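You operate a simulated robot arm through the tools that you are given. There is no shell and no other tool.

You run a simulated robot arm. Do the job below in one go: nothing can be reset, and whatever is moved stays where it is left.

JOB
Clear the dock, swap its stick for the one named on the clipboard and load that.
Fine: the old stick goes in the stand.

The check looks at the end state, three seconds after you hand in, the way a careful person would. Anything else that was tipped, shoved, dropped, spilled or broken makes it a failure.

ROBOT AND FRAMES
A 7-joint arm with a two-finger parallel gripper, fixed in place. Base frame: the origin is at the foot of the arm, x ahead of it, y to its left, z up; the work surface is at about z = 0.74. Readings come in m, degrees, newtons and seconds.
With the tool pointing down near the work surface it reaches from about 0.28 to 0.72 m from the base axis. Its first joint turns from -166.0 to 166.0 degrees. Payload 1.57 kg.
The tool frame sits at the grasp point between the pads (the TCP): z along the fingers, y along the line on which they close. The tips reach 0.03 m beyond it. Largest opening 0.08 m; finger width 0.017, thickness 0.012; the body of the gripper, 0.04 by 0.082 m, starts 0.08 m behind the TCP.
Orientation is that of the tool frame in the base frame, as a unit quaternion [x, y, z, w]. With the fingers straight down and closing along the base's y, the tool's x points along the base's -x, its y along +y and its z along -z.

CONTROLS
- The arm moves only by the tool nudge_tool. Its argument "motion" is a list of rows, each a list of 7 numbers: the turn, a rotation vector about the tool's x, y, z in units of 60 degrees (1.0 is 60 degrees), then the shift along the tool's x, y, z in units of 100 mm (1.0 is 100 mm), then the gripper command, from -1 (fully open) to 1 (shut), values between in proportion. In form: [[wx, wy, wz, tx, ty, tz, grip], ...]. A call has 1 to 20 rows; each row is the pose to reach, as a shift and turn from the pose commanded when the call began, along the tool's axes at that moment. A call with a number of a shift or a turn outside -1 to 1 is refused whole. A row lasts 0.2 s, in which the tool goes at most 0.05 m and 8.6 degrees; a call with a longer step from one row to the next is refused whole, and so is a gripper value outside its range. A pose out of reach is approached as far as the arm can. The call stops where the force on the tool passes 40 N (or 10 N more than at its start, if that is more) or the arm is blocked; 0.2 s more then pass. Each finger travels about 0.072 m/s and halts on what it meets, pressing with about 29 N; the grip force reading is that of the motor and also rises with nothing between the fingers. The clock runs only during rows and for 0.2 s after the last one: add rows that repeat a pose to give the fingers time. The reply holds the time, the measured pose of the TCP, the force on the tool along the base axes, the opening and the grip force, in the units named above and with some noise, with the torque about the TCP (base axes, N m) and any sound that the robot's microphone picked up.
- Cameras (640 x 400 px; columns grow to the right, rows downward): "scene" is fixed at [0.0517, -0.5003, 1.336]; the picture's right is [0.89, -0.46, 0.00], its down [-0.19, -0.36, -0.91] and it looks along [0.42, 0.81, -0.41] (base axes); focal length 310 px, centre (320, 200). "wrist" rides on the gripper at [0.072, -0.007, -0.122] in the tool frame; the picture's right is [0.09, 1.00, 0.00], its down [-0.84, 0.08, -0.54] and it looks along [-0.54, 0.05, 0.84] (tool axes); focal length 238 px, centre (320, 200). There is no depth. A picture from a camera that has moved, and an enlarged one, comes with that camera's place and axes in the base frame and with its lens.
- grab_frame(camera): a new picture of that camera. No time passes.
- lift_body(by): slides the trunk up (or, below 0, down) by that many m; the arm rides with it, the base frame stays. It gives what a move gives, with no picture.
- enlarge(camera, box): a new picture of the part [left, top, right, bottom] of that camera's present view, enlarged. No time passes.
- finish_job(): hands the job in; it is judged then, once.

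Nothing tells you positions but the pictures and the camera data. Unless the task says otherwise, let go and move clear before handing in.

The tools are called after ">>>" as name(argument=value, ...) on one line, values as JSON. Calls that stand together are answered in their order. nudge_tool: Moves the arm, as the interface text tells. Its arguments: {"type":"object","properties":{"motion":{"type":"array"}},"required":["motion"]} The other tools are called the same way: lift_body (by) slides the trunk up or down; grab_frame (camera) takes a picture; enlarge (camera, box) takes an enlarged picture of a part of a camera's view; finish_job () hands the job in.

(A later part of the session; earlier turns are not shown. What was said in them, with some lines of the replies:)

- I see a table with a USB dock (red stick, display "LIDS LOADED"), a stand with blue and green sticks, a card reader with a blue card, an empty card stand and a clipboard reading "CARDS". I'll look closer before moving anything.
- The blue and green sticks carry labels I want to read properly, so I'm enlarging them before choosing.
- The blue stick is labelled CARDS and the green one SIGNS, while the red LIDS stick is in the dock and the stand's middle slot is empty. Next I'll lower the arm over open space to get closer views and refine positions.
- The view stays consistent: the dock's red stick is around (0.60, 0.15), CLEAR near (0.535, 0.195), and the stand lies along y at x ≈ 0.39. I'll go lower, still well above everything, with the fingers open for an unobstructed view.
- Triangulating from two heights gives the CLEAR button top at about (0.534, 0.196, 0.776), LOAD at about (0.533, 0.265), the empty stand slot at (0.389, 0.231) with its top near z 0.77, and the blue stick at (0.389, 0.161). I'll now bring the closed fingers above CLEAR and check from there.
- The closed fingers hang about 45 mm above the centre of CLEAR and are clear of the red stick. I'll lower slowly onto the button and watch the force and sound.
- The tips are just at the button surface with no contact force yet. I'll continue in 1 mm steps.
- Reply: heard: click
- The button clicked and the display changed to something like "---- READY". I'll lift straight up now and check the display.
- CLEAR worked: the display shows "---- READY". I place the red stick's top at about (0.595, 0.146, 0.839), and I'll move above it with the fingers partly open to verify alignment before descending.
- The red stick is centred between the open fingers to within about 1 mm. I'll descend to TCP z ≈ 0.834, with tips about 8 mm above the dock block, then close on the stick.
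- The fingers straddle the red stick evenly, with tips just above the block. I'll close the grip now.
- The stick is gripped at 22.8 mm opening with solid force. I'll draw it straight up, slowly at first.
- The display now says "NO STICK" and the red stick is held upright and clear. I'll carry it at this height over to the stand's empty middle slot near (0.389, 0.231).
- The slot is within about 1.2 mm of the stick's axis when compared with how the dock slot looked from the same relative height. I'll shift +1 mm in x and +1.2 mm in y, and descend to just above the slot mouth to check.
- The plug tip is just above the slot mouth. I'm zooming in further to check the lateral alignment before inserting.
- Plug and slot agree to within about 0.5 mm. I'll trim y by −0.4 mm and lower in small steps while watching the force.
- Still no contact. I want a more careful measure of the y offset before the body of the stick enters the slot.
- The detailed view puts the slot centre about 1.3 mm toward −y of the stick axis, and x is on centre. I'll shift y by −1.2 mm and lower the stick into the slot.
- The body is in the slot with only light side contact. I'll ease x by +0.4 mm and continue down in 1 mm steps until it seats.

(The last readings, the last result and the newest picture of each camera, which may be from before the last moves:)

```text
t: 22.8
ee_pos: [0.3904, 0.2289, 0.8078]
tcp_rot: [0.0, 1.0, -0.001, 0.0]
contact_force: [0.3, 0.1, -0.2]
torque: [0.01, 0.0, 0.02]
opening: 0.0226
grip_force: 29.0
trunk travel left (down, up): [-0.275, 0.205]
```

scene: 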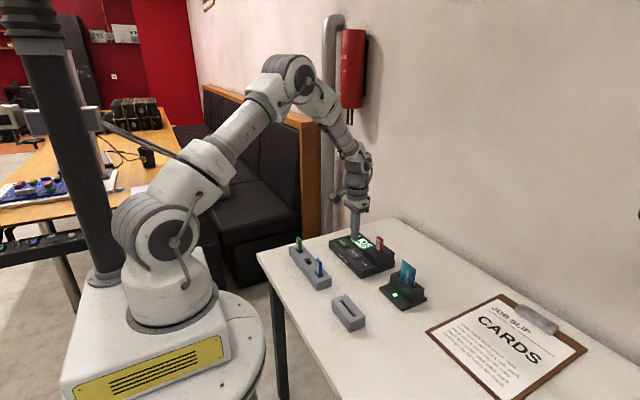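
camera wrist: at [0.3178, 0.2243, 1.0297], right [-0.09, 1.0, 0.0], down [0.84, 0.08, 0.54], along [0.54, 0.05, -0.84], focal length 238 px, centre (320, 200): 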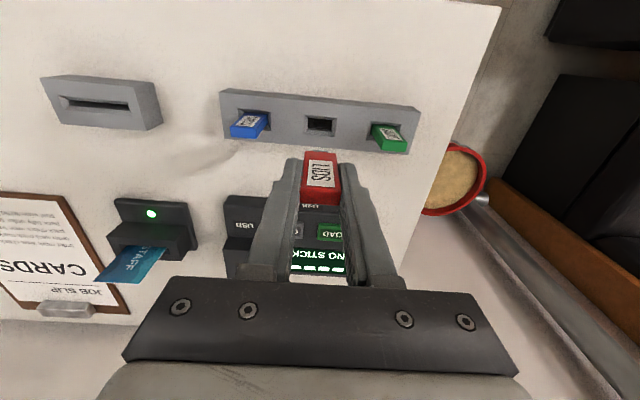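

No force yet at z ≈ 0.808. I'll continue in 1 mm steps.

>>> nudge_tool(motion=[[0, 0, 0, 0, 0, 0.01, 1], [0, 0, 0, 0, 0, 0.02, 1], [0, 0, 0, 0, 0, 0.03, 1], [0, 0, 0, 0, 0, 0.03, 1]])

>>> enlarge(camera="scene", box=[290, 235, 340, 285])

>>> enlarge(camera="wrist", box=[200, 70, 440, 220])

```text
t: 23.8
ee_pos: [0.3902, 0.2289, 0.8066]
tcp_rot: [0.0, 1.0, 0.001, 0.001]
contact_force: [-2.2, 1.2, 16.6]
torque: [0.03, 0.04, 0.02]
opening: 0.0226
grip_force: 28.8
trunk travel left (down, up): [-0.275, 0.205]
```

```text
8.00 times, centred on (315, 260) of scene
camera zoom: at [0.0517, -0.5003, 1.336], right [0.89, -0.46, 0.0], down [-0.19, -0.36, -0.91], along [0.42, 0.81, -0.41], focal length 2482 px, centre (360, -280)
```

zoom: 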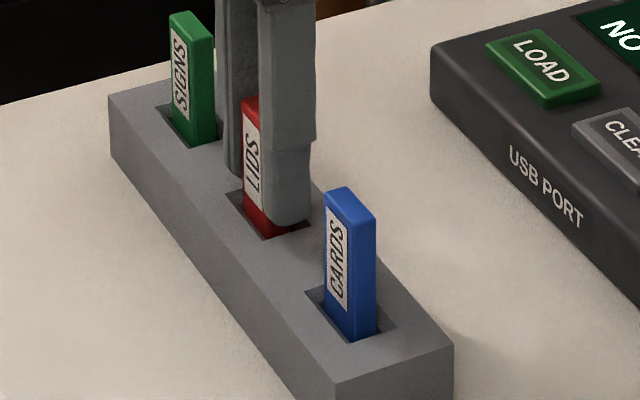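

```text
2.67 times, centred on (320, 145) of wrist
camera zoom: at [0.3179, 0.2241, 0.9279], right [-0.09, 1.0, 0.0], down [0.84, 0.08, 0.54], along [0.54, 0.05, -0.84], focal length 636 px, centre (320, 347)
```

zoom: 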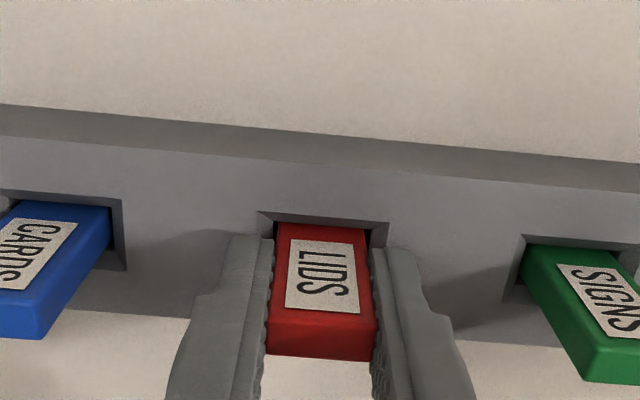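

The stick bottomed out with a clear 16 N upward push and stands at the same height as its neighbours. I'll relieve the pressure, open the fingers just enough and rise.

>>> nudge_tool(motion=[[0, 0, 0, 0, 0, -0.012, 1], [0, 0, 0, 0, 0, -0.012, 0.4], [0, 0, 0, 0, 0, -0.012, 0.1], [0, 0, 0, 0, 0, -0.012, 0.0], [0, 0, 0, 0, 0, -0.012, 0.0]])

>>> enlarge(camera="wrist", box=[200, 70, 440, 220])

```text
t: 25.0
ee_pos: [0.3885, 0.2292, 0.8066]
tcp_rot: [0.0, 1.0, 0.0, 0.001]
contact_force: [-0.3, 0.6, 0.4]
torque: [-0.02, 0.01, -0.01]
opening: 0.04
grip_force: 0.1
trunk travel left (down, up): [-0.275, 0.205]
```

```text
2.67 times, centred on (320, 145) of wrist
camera zoom: at [0.3181, 0.2239, 0.9278], right [-0.09, 1.0, 0.0], down [0.84, 0.08, 0.54], along [0.54, 0.05, -0.84], focal length 636 px, centre (320, 347)
```

zoom: 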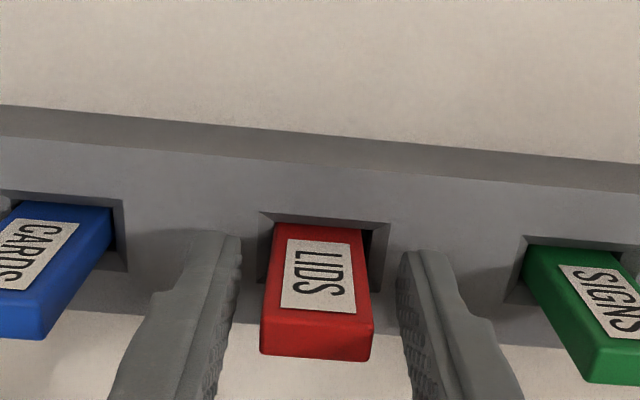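

The red stick settled cleanly in the stand. Now I'll rise straight up and move over the blue CARDS stick, 70 mm toward −y.

>>> nudge_tool(motion=[[0, 0, 0, 0, 0, -0.1, 0.0], [0, 0, 0, 0, 0, -0.3, 0.0], [0, 0, 0, 0, 0, -0.6, 0.0], [0, 0, 0, 0, 0, -0.95, 0.0], [0, 0, 0, 0, -0.3, -0.95, -0.2], [0, 0, 0, 0, -0.69, -0.95, -0.3], [0, 0, 0, 0, -0.69, -0.95, -0.3]])

>>> grab_frame(camera="wrist")

>>> enlarge(camera="wrist", box=[240, 110, 400, 210])

>>> enlarge(camera="scene", box=[280, 205, 360, 290])

```text
t: 26.6
ee_pos: [0.3905, 0.1612, 0.9022]
tcp_rot: [0.0, 1.0, 0.001, 0.0]
contact_force: [-0.3, 0.3, 0.0]
torque: [0.02, 0.02, 0.0]
opening: 0.0521
grip_force: 0.0
trunk travel left (down, up): [-0.275, 0.205]
```

```text
taken
camera wrist: at [0.3187, 0.1553, 1.0239], right [-0.09, 1.0, 0.0], down [0.84, 0.08, 0.54], along [0.54, 0.05, -0.84], focal length 238 px, centre (320, 200)
```

wrist: 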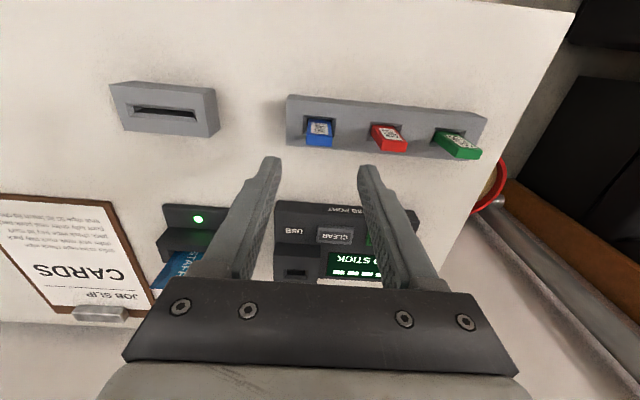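

```text
4.00 times, centred on (320, 160) of wrist
camera zoom: at [0.3187, 0.1553, 1.0239], right [-0.09, 1.0, 0.0], down [0.84, 0.08, 0.54], along [0.54, 0.05, -0.84], focal length 953 px, centre (320, 360)
```

zoom: 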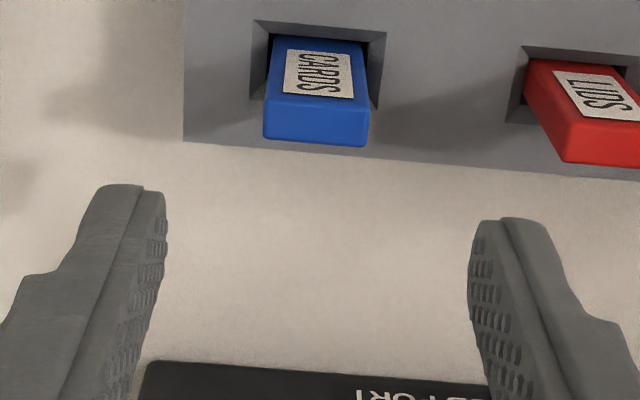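

```text
4.71 times, centred on (320, 248) of scene
camera zoom: at [0.0517, -0.5003, 1.336], right [0.89, -0.46, 0.0], down [-0.19, -0.36, -0.91], along [0.42, 0.81, -0.41], focal length 1460 px, centre (320, -24)
```

zoom: 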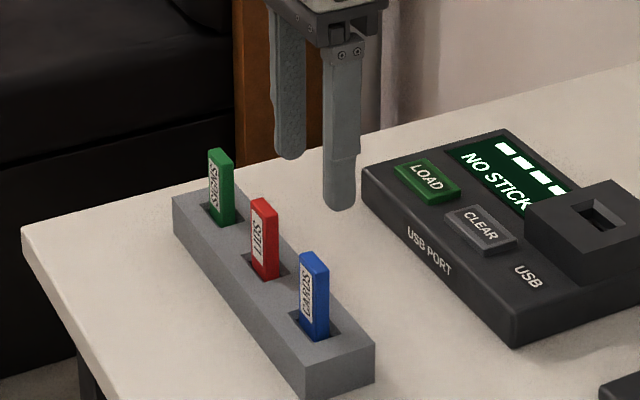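

Blue CARDS is centred under the fingers with about a 0.8 mm trim needed in y. I'll descend around it to the same grasp height used for the red stick.

>>> nudge_tool(motion=[[0, 0, 0, 0, -0.008, 0.2, -0.3], [0, 0, 0, 0, -0.008, 0.4, -0.3], [0, 0, 0, 0, -0.008, 0.6, -0.3], [0, 0, 0, 0, -0.008, 0.78, -0.3], [0, 0, 0, 0, -0.008, 0.88, -0.3], [0, 0, 0, 0, -0.008, 0.945, -0.3], [0, 0, 0, 0, -0.008, 0.945, -0.3]])

>>> enlarge(camera="wrist", box=[240, 110, 400, 210])

>>> enlarge(camera="scene", box=[290, 235, 350, 295])

```text
t: 28.2
ee_pos: [0.3904, 0.16, 0.8087]
tcp_rot: [0.001, 1.0, 0.001, 0.0]
contact_force: [0.2, -0.8, 0.9]
torque: [-0.01, 0.0, 0.0]
opening: 0.0521
grip_force: 0.0
trunk travel left (down, up): [-0.275, 0.205]
```

```text
4.00 times, centred on (320, 160) of wrist
camera zoom: at [0.3185, 0.1546, 0.9293], right [-0.09, 1.0, 0.0], down [0.84, 0.08, 0.54], along [0.54, 0.05, -0.84], focal length 953 px, centre (320, 360)
```

zoom: 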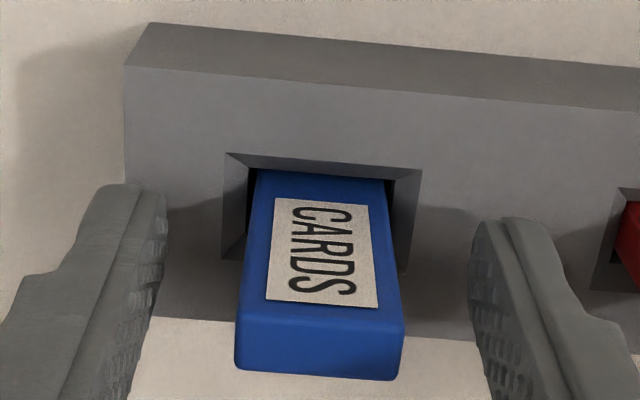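

```text
6.67 times, centred on (320, 265) of scene
camera zoom: at [0.0517, -0.5003, 1.336], right [0.89, -0.46, 0.0], down [-0.19, -0.36, -0.91], along [0.42, 0.81, -0.41], focal length 2068 px, centre (320, -233)
```

zoom: 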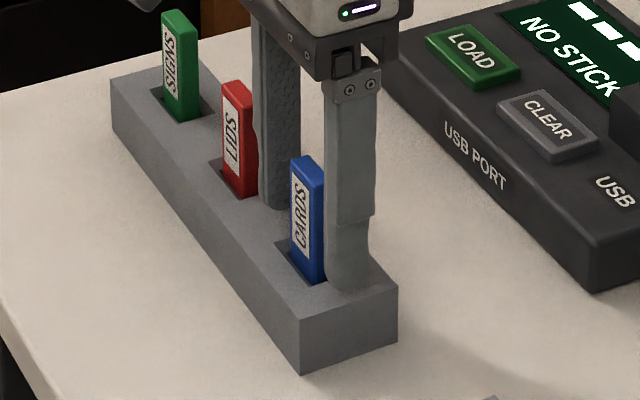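

The view is practically identical to the earlier grasp on the red stick, so alignment is good. I'll close on the blue stick.

>>> nudge_tool(motion=[[0, 0, 0, 0, 0, 0, 0.2], [0, 0, 0, 0, 0, 0, 1], [0, 0, 0, 0, 0, 0, 1], [0, 0, 0, 0, 0, 0, 1], [0, 0, 0, 0, 0, 0, 1]])

>>> nudge_tool(motion=[[0, 0, 0, 0, 0, -0.03, 1], [0, 0, 0, 0, 0, -0.08, 1], [0, 0, 0, 0, 0, -0.15, 1], [0, 0, 0, 0, 0, -0.25, 1], [0, 0, 0, 0, 0, -0.35, 1], [0, 0, 0, 0, 0, -0.5, 1], [0, 0, 0, 0, 0, -0.65, 1], [0, 0, 0, 0, 0, -0.8, 1], [0, 0, 0, 0, 0, -1.0, 1]])

>>> grab_frame(camera="wrist")

>>> enlarge(camera="wrist", box=[240, 60, 400, 220])

>>> enlarge(camera="scene", box=[280, 190, 380, 290])

```text
t: 29.4
ee_pos: [0.3906, 0.1609, 0.8071]
tcp_rot: [0.0, 1.0, 0.0, 0.0]
contact_force: [-1.0, 0.5, 0.0]
torque: [0.03, 0.02, 0.03]
opening: 0.0225
grip_force: 28.8
trunk travel left (down, up): [-0.275, 0.205]
```

```text
t: 31.4
ee_pos: [0.3906, 0.1593, 0.9095]
tcp_rot: [0.0, 1.0, 0.0, 0.0]
contact_force: [-0.1, -0.1, -0.2]
torque: [0.0, 0.02, 0.02]
opening: 0.0226
grip_force: 28.9
trunk travel left (down, up): [-0.275, 0.205]
```

```text
taken
camera wrist: at [0.3184, 0.154, 1.0296], right [-0.09, 1.0, 0.0], down [0.84, 0.08, 0.54], along [0.54, 0.05, -0.84], focal length 238 px, centre (320, 200)
```

wrist: 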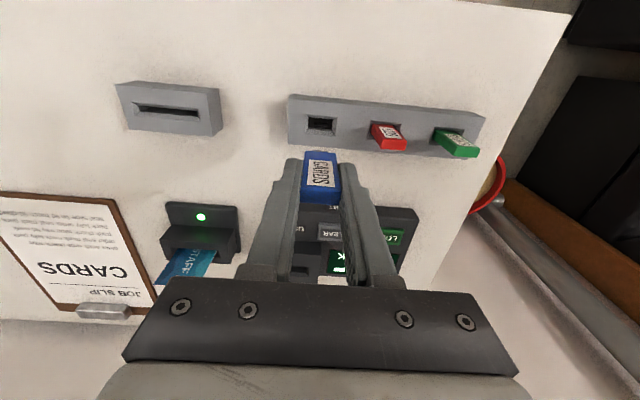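

```text
2.50 times, centred on (320, 140) of wrist
camera zoom: at [0.3184, 0.154, 1.0296], right [-0.09, 1.0, 0.0], down [0.84, 0.08, 0.54], along [0.54, 0.05, -0.84], focal length 596 px, centre (320, 350)
```

zoom: 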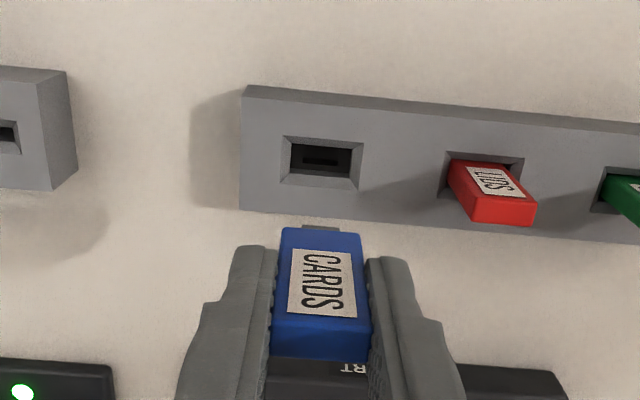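

```text
4.00 times, centred on (330, 240) of scene
camera zoom: at [0.0517, -0.5003, 1.336], right [0.89, -0.46, 0.0], down [-0.19, -0.36, -0.91], along [0.42, 0.81, -0.41], focal length 1241 px, centre (280, 40)
```

zoom: 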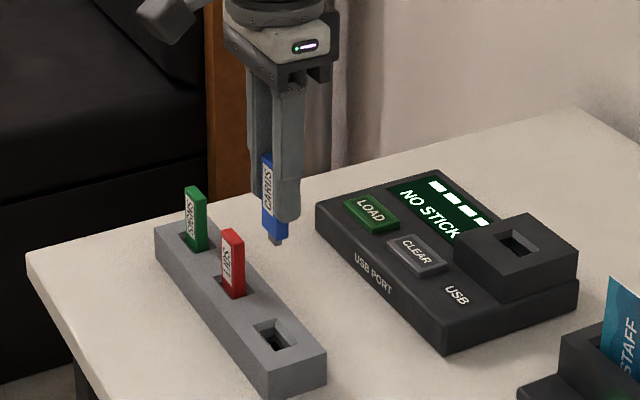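

The blue stick is out and held straight. I'll carry it back over the dock to the exact spot where the red stick was lifted out.

>>> nudge_tool(motion=[[0, 0, 0, 0, 0, -0.263, 1], [0, 0, 0, -0.2, -0.015, -0.263, 1], [0, 0, 0, -0.4, -0.03, -0.263, 1], [0, 0, 0, -0.6, -0.045, -0.263, 1], [0, 0, 0, -0.8, -0.06, -0.263, 1], [0, 0, 0, -1.0, -0.075, -0.263, 1]])

>>> nudge_tool(motion=[[0, 0, 0, -0.2, -0.015, 0, 1], [0, 0, 0, -0.4, -0.03, 0, 1], [0, 0, 0, -0.6, -0.045, 0, 1], [0, 0, 0, -0.8, -0.06, 0, 1], [0, 0, 0, -1.0, -0.074, 0, 1]])

>>> nudge_tool(motion=[[0, 0, 0, -0.056, 0, 0, 1], [0, 0, 0, -0.056, 0, 0, 1]])

>>> enlarge(camera="wrist", box=[240, 60, 400, 220])

>>> enlarge(camera="scene", box=[310, 160, 430, 260])

```text
t: 32.8
ee_pos: [0.49, 0.1545, 0.9345]
tcp_rot: [-0.001, 1.0, 0.0, 0.0]
contact_force: [0.0, 0.2, -0.1]
torque: [0.01, 0.01, 0.01]
opening: 0.0225
grip_force: 28.8
trunk travel left (down, up): [-0.275, 0.205]
```

```text
t: 34.0
ee_pos: [0.5906, 0.1444, 0.934]
tcp_rot: [0.0, 1.0, 0.0, 0.001]
contact_force: [-0.5, -0.2, 0.6]
torque: [0.02, -0.02, -0.02]
opening: 0.0228
grip_force: 29.3
trunk travel left (down, up): [-0.275, 0.205]
```

```text
t: 34.6
ee_pos: [0.5953, 0.1461, 0.9345]
tcp_rot: [0.0, 1.0, 0.0, 0.0]
contact_force: [0.6, -0.8, -0.4]
torque: [0.02, 0.0, 0.02]
opening: 0.0225
grip_force: 29.0
trunk travel left (down, up): [-0.275, 0.205]
```

```text
2.50 times, centred on (320, 140) of wrist
camera zoom: at [0.5242, 0.1404, 1.0553], right [-0.09, 1.0, 0.0], down [0.84, 0.08, 0.54], along [0.54, 0.05, -0.84], focal length 596 px, centre (320, 350)
```

zoom: 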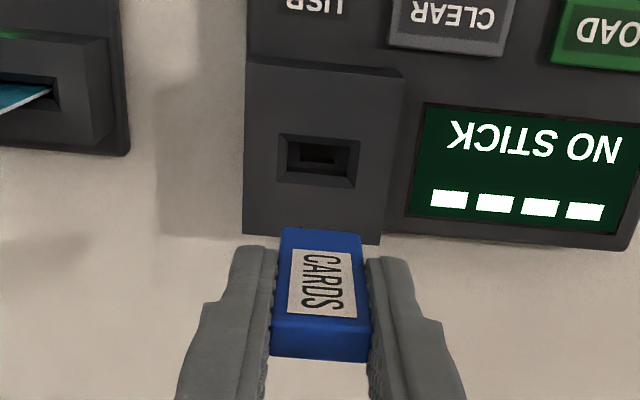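

```text
4.00 times, centred on (370, 210) of scene
camera zoom: at [0.0517, -0.5003, 1.336], right [0.89, -0.46, 0.0], down [-0.19, -0.36, -0.91], along [0.42, 0.81, -0.41], focal length 1241 px, centre (120, 160)
```

zoom: 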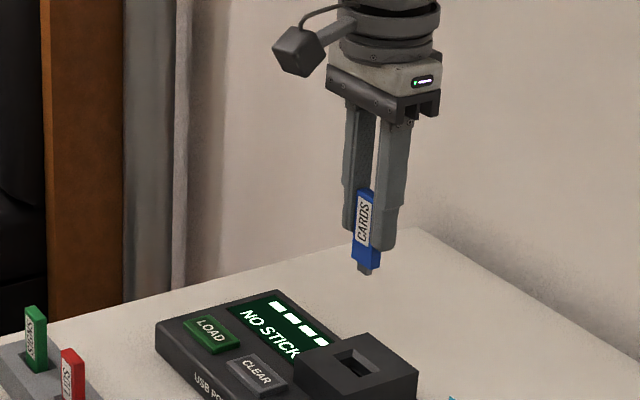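

The picture matches the lift-out view of the red stick almost pixel for pixel. I'll descend to just above the slot mouth and check again.

>>> nudge_tool(motion=[[0, 0, 0, 0, 0, 0.2, 1], [0, 0, 0, 0, 0, 0.4, 1], [0, 0, 0, 0, 0, 0.55, 1], [0, 0, 0, 0, 0, 0.65, 1], [0, 0, 0, 0, 0, 0.65, 1]])

>>> enlarge(camera="wrist", box=[280, 120, 360, 170])

>>> enlarge(camera="scene", box=[362, 225, 402, 265])

```text
t: 35.8
ee_pos: [0.5958, 0.1456, 0.8705]
tcp_rot: [0.0, 1.0, 0.0, 0.0]
contact_force: [0.5, 0.3, 0.3]
torque: [0.02, 0.0, -0.01]
opening: 0.0229
grip_force: 29.3
trunk travel left (down, up): [-0.275, 0.205]
```

```text
8.00 times, centred on (320, 145) of wrist
camera zoom: at [0.524, 0.1398, 0.9904], right [-0.09, 1.0, 0.0], down [0.84, 0.08, 0.54], along [0.54, 0.05, -0.84], focal length 1907 px, centre (320, 640)
```

zoom: 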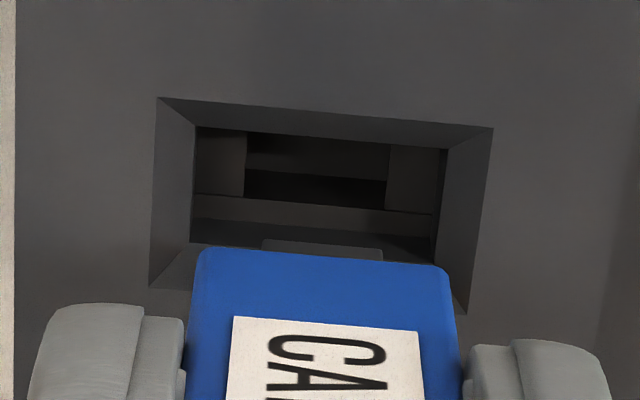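

```text
10.00 times, centred on (382, 245) of scene
camera zoom: at [0.0517, -0.5003, 1.336], right [0.89, -0.46, 0.0], down [-0.19, -0.36, -0.91], along [0.42, 0.81, -0.41], focal length 3102 px, centre (-300, -250)
```

zoom: 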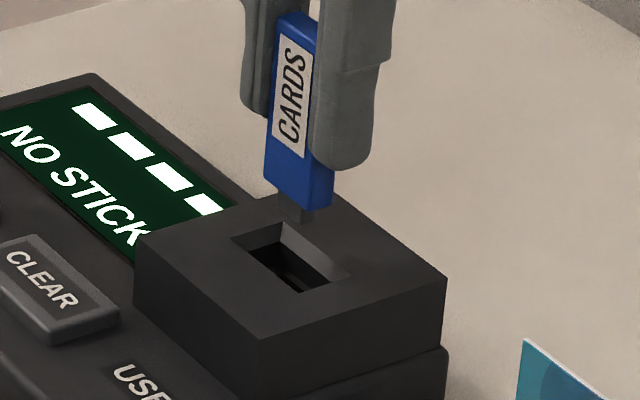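

The stick is within about 0.5 mm of the dock slot in every direction I can measure. I'll trim y by −0.4 mm and lower in small steps, watching the forces.

>>> nudge_tool(motion=[[0, 0, 0, 0, -0.004, 0.03, 1], [0, 0, 0, 0, -0.004, 0.06, 1], [0, 0, 0, 0, -0.004, 0.09, 1], [0, 0, 0, 0, -0.004, 0.12, 1], [0, 0, 0, 0, -0.004, 0.15, 1], [0, 0, 0, 0, -0.004, 0.18, 1], [0, 0, 0, 0, -0.004, 0.2, 1], [0, 0, 0, 0, -0.004, 0.22, 1], [0, 0, 0, 0, -0.004, 0.22, 1]])

>>> enlarge(camera="wrist", box=[280, 120, 360, 170])

>>> enlarge(camera="scene", box=[362, 225, 402, 265])

```text
t: 37.8
ee_pos: [0.5948, 0.1443, 0.8469]
tcp_rot: [0.0, 1.0, 0.0, 0.0]
contact_force: [-0.7, -0.3, -0.1]
torque: [-0.01, -0.01, -0.01]
opening: 0.0228
grip_force: 29.3
trunk travel left (down, up): [-0.275, 0.205]
```

```text
8.00 times, centred on (320, 145) of wrist
camera zoom: at [0.5232, 0.1395, 0.9679], right [-0.09, 1.0, 0.0], down [0.84, 0.08, 0.54], along [0.54, 0.05, -0.84], focal length 1907 px, centre (320, 640)
```

zoom: 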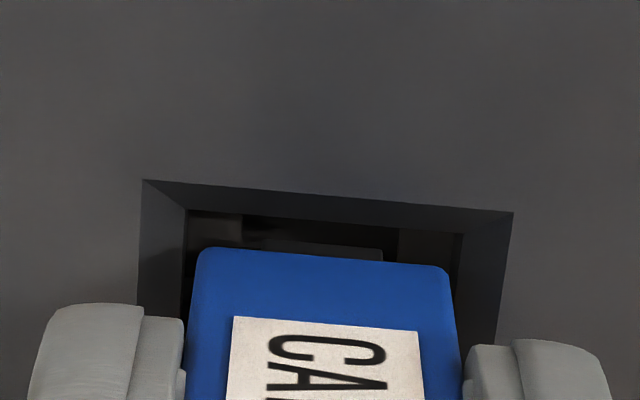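

```text
10.00 times, centred on (382, 245) of scene
camera zoom: at [0.0517, -0.5003, 1.336], right [0.89, -0.46, 0.0], down [-0.19, -0.36, -0.91], along [0.42, 0.81, -0.41], focal length 3102 px, centre (-300, -250)
```

zoom: 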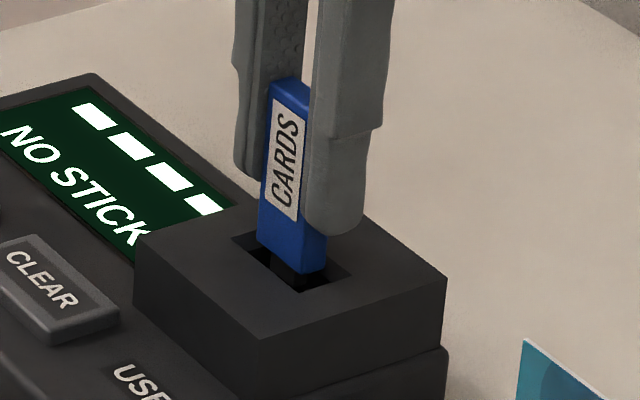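

Centred to within about 0.2 mm with no contact force. I'll continue down toward the seated height.

>>> nudge_tool(motion=[[0, 0, 0, 0, 0, 0.02, 1], [0, 0, 0, 0, 0, 0.04, 1], [0, 0, 0, 0, 0, 0.06, 1], [0, 0, 0, 0, 0, 0.08, 1], [0, 0, 0, 0, 0, 0.1, 1], [0, 0, 0, 0, 0, 0.11, 1], [0, 0, 0, 0, 0, 0.11, 1]])

>>> enlarge(camera="scene", box=[330, 215, 410, 275])

```text
t: 39.4
ee_pos: [0.5936, 0.1453, 0.8353]
tcp_rot: [0.0, 1.0, 0.0, 0.0]
contact_force: [0.2, 0.0, 0.1]
torque: [0.0, 0.04, -0.03]
opening: 0.0227
grip_force: 29.5
trunk travel left (down, up): [-0.275, 0.205]
```

```text
6.67 times, centred on (370, 245) of scene
camera zoom: at [0.0517, -0.5003, 1.336], right [0.89, -0.46, 0.0], down [-0.19, -0.36, -0.91], along [0.42, 0.81, -0.41], focal length 2068 px, centre (-13, -100)
```

zoom: 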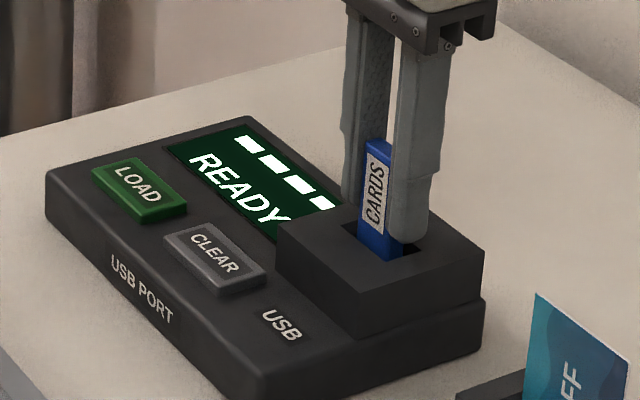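

The display already reads "READY", so the dock senses the stick. I'll continue in 1 mm steps until it seats fully.

>>> nudge_tool(motion=[[0, 0, 0, 0, 0, 0.01, 1], [0, 0, 0, 0, 0, 0.02, 1], [0, 0, 0, 0, 0, 0.02, 1]])

```text
t: 40.2
ee_pos: [0.5961, 0.1461, 0.8347]
tcp_rot: [0.001, 1.0, 0.0, 0.0]
contact_force: [-0.4, -0.4, 0.0]
torque: [0.0, 0.03, -0.01]
opening: 0.0226
grip_force: 29.0
trunk travel left (down, up): [-0.275, 0.205]
```

>>> nudge_tool(motion=[[0, 0, 0, 0, 0, 0.01, 1], [0, 0, 0, 0, 0, 0.02, 1], [0, 0, 0, 0, 0, 0.02, 1]])

>>> enlarge(camera="scene", box=[330, 215, 410, 275])

```text
t: 41.0
ee_pos: [0.5951, 0.1454, 0.8328]
tcp_rot: [0.0, 1.0, 0.001, 0.002]
contact_force: [-3.6, 0.3, 13.5]
torque: [0.03, 0.17, -0.02]
opening: 0.0227
grip_force: 29.0
trunk travel left (down, up): [-0.275, 0.205]
```

```text
6.67 times, centred on (370, 245) of scene
camera zoom: at [0.0517, -0.5003, 1.336], right [0.89, -0.46, 0.0], down [-0.19, -0.36, -0.91], along [0.42, 0.81, -0.41], focal length 2068 px, centre (-13, -100)
```

zoom: 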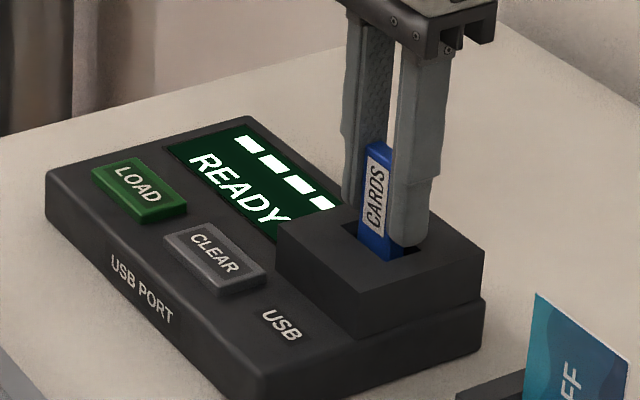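

The stick met the bottom at the expected height with 13.5 N, so it is seated. I'll relieve pressure, open and rise.

>>> nudge_tool(motion=[[0, 0, 0, 0, 0, -0.012, 1], [0, 0, 0, 0, 0, -0.012, 0.4], [0, 0, 0, 0, 0, -0.012, 0.1], [0, 0, 0, 0, 0, -0.012, -0.1], [0, 0, 0, 0, 0, -0.012, -0.1]])

>>> enlarge(camera="wrist", box=[240, 110, 400, 210])

```text
t: 42.2
ee_pos: [0.5966, 0.1447, 0.8334]
tcp_rot: [0.001, 1.0, 0.0, 0.0]
contact_force: [0.0, -0.6, 0.5]
torque: [-0.01, 0.01, 0.0]
opening: 0.0439
grip_force: 0.1
trunk travel left (down, up): [-0.275, 0.205]
```

```text
4.00 times, centred on (320, 160) of wrist
camera zoom: at [0.5237, 0.1394, 0.9543], right [-0.09, 1.0, 0.0], down [0.84, 0.08, 0.54], along [0.54, 0.05, -0.84], focal length 953 px, centre (320, 360)
```

zoom: 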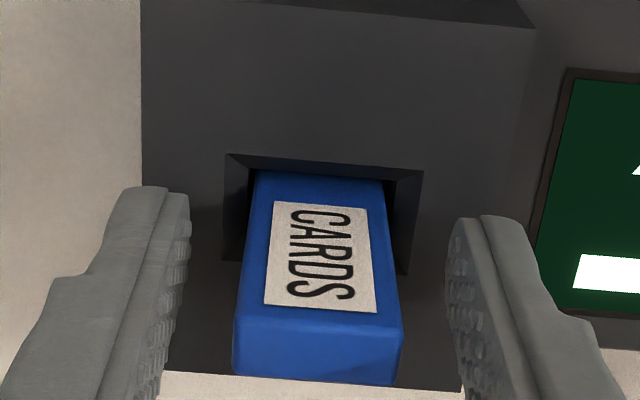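

Blue CARDS sits in the dock just as the red did. I'll rise, then move to above LOAD at about (0.5335, 0.2654) with the fingers closed.

>>> nudge_tool(motion=[[0, 0, 0, 0, 0, -0.1, -0.1], [0, 0, 0, 0, 0, -0.3, -0.1], [0, 0, 0, 0, 0, -0.6, -0.1], [0, 0, 0, 0, 0, -0.9, -0.1], [0, 0, 0, 0.2, 0.3, -0.9, 0.5], [0, 0, 0, 0.4, 0.65, -0.9, 1], [0, 0, 0, 0.625, 1.0, -0.9, 1]])

>>> nudge_tool(motion=[[0, 0, 0, 0, 0.199, 0, 1], [0, 0, 0, 0, 0.199, 0.2, 1], [0, 0, 0, 0, 0.199, 0.45, 1], [0, 0, 0, 0, 0.199, 0.7, 1], [0, 0, 0, 0, 0.199, 0.7, 1]])

>>> grab_frame(camera="wrist")

>>> enlarge(camera="scene", box=[310, 205, 430, 295])

```text
t: 43.8
ee_pos: [0.5342, 0.2454, 0.9219]
tcp_rot: [0.0, 1.0, 0.0, 0.0]
contact_force: [0.5, 0.4, 0.8]
torque: [0.03, -0.02, -0.03]
opening: 0.0
grip_force: 21.2
trunk travel left (down, up): [-0.275, 0.205]
```

```text
t: 45.0
ee_pos: [0.5331, 0.2661, 0.8524]
tcp_rot: [0.0, 1.0, -0.001, 0.0]
contact_force: [0.1, -0.6, -0.4]
torque: [0.01, -0.01, -0.01]
opening: 0.0
grip_force: 21.3
trunk travel left (down, up): [-0.275, 0.205]
```

```text
taken
camera wrist: at [0.4622, 0.2614, 0.973], right [-0.09, 1.0, 0.0], down [0.84, 0.08, 0.54], along [0.54, 0.05, -0.84], focal length 238 px, centre (320, 200)
```

wrist: 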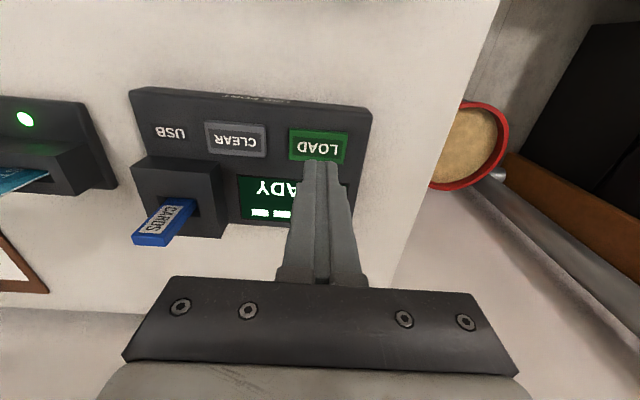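

```text
4.44 times, centred on (370, 250) of scene
camera zoom: at [0.0517, -0.5003, 1.336], right [0.89, -0.46, 0.0], down [-0.19, -0.36, -0.91], along [0.42, 0.81, -0.41], focal length 1379 px, centre (98, -22)
```

zoom: 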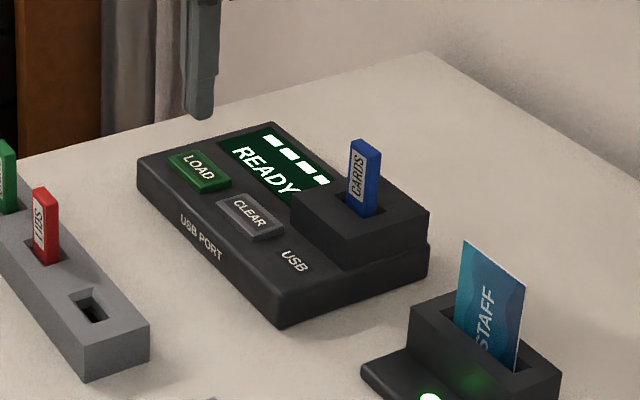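

The closed fingers are directly over LOAD, matching the earlier geometry over CLEAR. I'll press down the same way.

>>> nudge_tool(motion=[[0, 0, 0, 0, 0, 0.2, 1], [0, 0, 0, 0, 0, 0.36, 1], [0, 0, 0, 0, 0, 0.44, 1], [0, 0, 0, 0, 0, 0.475, 1], [0, 0, 0, 0, 0, 0.49, 1], [0, 0, 0, 0, 0, 0.5, 1], [0, 0, 0, 0, 0, 0.51, 1], [0, 0, 0, 0, 0, 0.52, 1], [0, 0, 0, 0, 0, 0.525, 1]])

>>> enlarge(camera="scene", box=[310, 205, 430, 295])

```text
t: 47.0
ee_pos: [0.5331, 0.2646, 0.8016]
tcp_rot: [0.0, 1.0, -0.001, 0.0]
contact_force: [-1.8, 1.3, 6.7]
torque: [0.04, 0.06, -0.02]
opening: 0.0002
grip_force: 21.2
trunk travel left (down, up): [-0.275, 0.205]
heard: click
```

```text
4.44 times, centred on (370, 250) of scene
camera zoom: at [0.0517, -0.5003, 1.336], right [0.89, -0.46, 0.0], down [-0.19, -0.36, -0.91], along [0.42, 0.81, -0.41], focal length 1379 px, centre (98, -22)
```

zoom: 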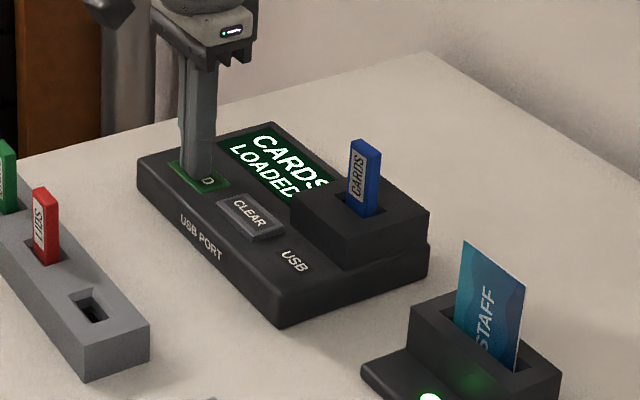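

The button clicked and the display reads "CARDS LOADED". I'll lift clear and verify the whole scene.

>>> nudge_tool(motion=[[0, 0, 0, 0, 0, -0.05, 1], [0, 0, 0, 0, 0, -0.3, 1], [0, 0, 0, 0, 0, -0.6, 1], [0, 0, 0, 0, 0, -1.0, 1]])

>>> nudge_tool(motion=[[0, 0, 0, 0.2, 0, -0.2, 0], [0, 0, 0, 0.4, 0, -0.5, 0], [0, 0, 0, 0.6, 0, -0.8, 0], [0, 0, 0, 0.8, 0, -1.0, 0]])

>>> grab_frame(camera="wrist")

>>> grab_frame(camera="scene")

>>> enlarge(camera="scene", box=[280, 220, 440, 340])

```text
t: 48.0
ee_pos: [0.5343, 0.2632, 0.8987]
tcp_rot: [0.0, 1.0, 0.0, 0.0]
contact_force: [-1.0, -0.2, 0.8]
torque: [-0.05, 0.02, -0.01]
opening: 0.0003
grip_force: 21.3
trunk travel left (down, up): [-0.275, 0.205]
```

```text
t: 49.0
ee_pos: [0.4536, 0.2638, 0.9997]
tcp_rot: [0.0, 1.0, 0.0, -0.001]
contact_force: [-0.2, 0.7, 0.4]
torque: [0.0, 0.02, -0.04]
opening: 0.0399
grip_force: 0.0
trunk travel left (down, up): [-0.275, 0.205]
```

```text
taken
camera wrist: at [0.3829, 0.2586, 1.1218], right [-0.09, 1.0, 0.0], down [0.84, 0.08, 0.54], along [0.54, 0.05, -0.84], focal length 238 px, centre (320, 200)
```

wrist: 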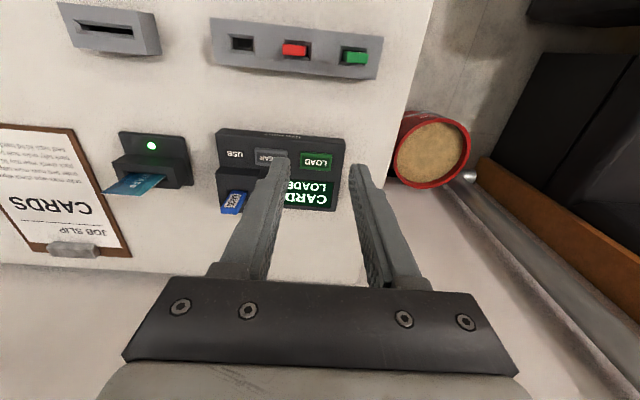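

```text
taken
```

scene: 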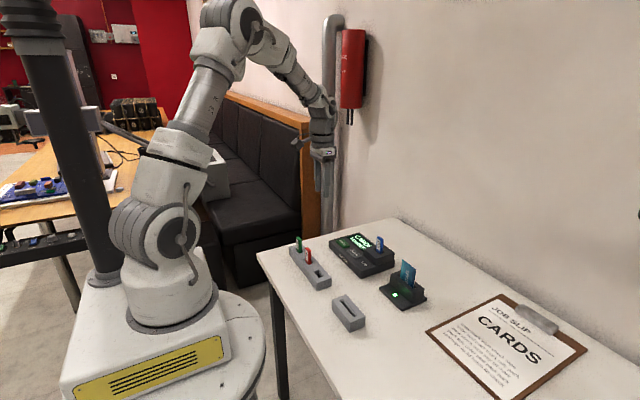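

```text
3.33 times, centred on (360, 280) of scene
camera zoom: at [0.0517, -0.5003, 1.336], right [0.89, -0.46, 0.0], down [-0.19, -0.36, -0.91], along [0.42, 0.81, -0.41], focal length 1034 px, centre (187, -67)
```

zoom: 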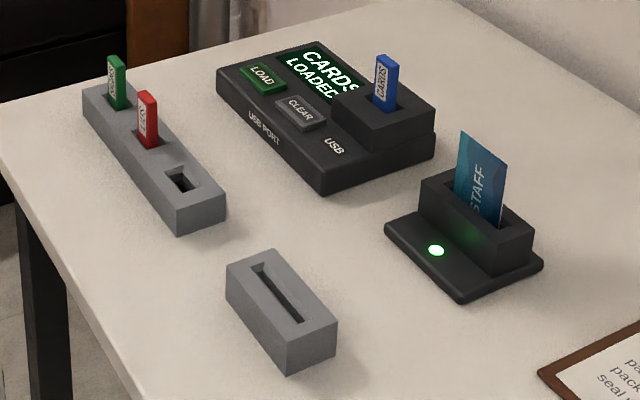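

Everything is in place: the dock shows "CARDS LOADED" with the blue CARDS stick seated, the red LIDS stick stands in the stand's middle slot, and nothing else has moved. The arm is clear, so I'm handing in.

>>> finish_job()

```text
The job is handed in.
```

The swap is done and handed in. The blue CARDS stick named on the clipboard is in the dock, and the display reads "CARDS LOADED".

- **Clearing:** I pressed CLEAR first, and the display went to "READY" before I pulled the old stick.
- **Old stick:** The red LIDS stick is seated upright in the stand's middle slot, which was empty at the start.
- **New stick:** The blue stick seated firmly in the dock. I pressed LOAD and heard it click.
- **Everything else:** In the last pictures the green SIGNS stick, the staff card and reader, the card stand and the clipboard looked undisturbed. The arm is clear of the table.
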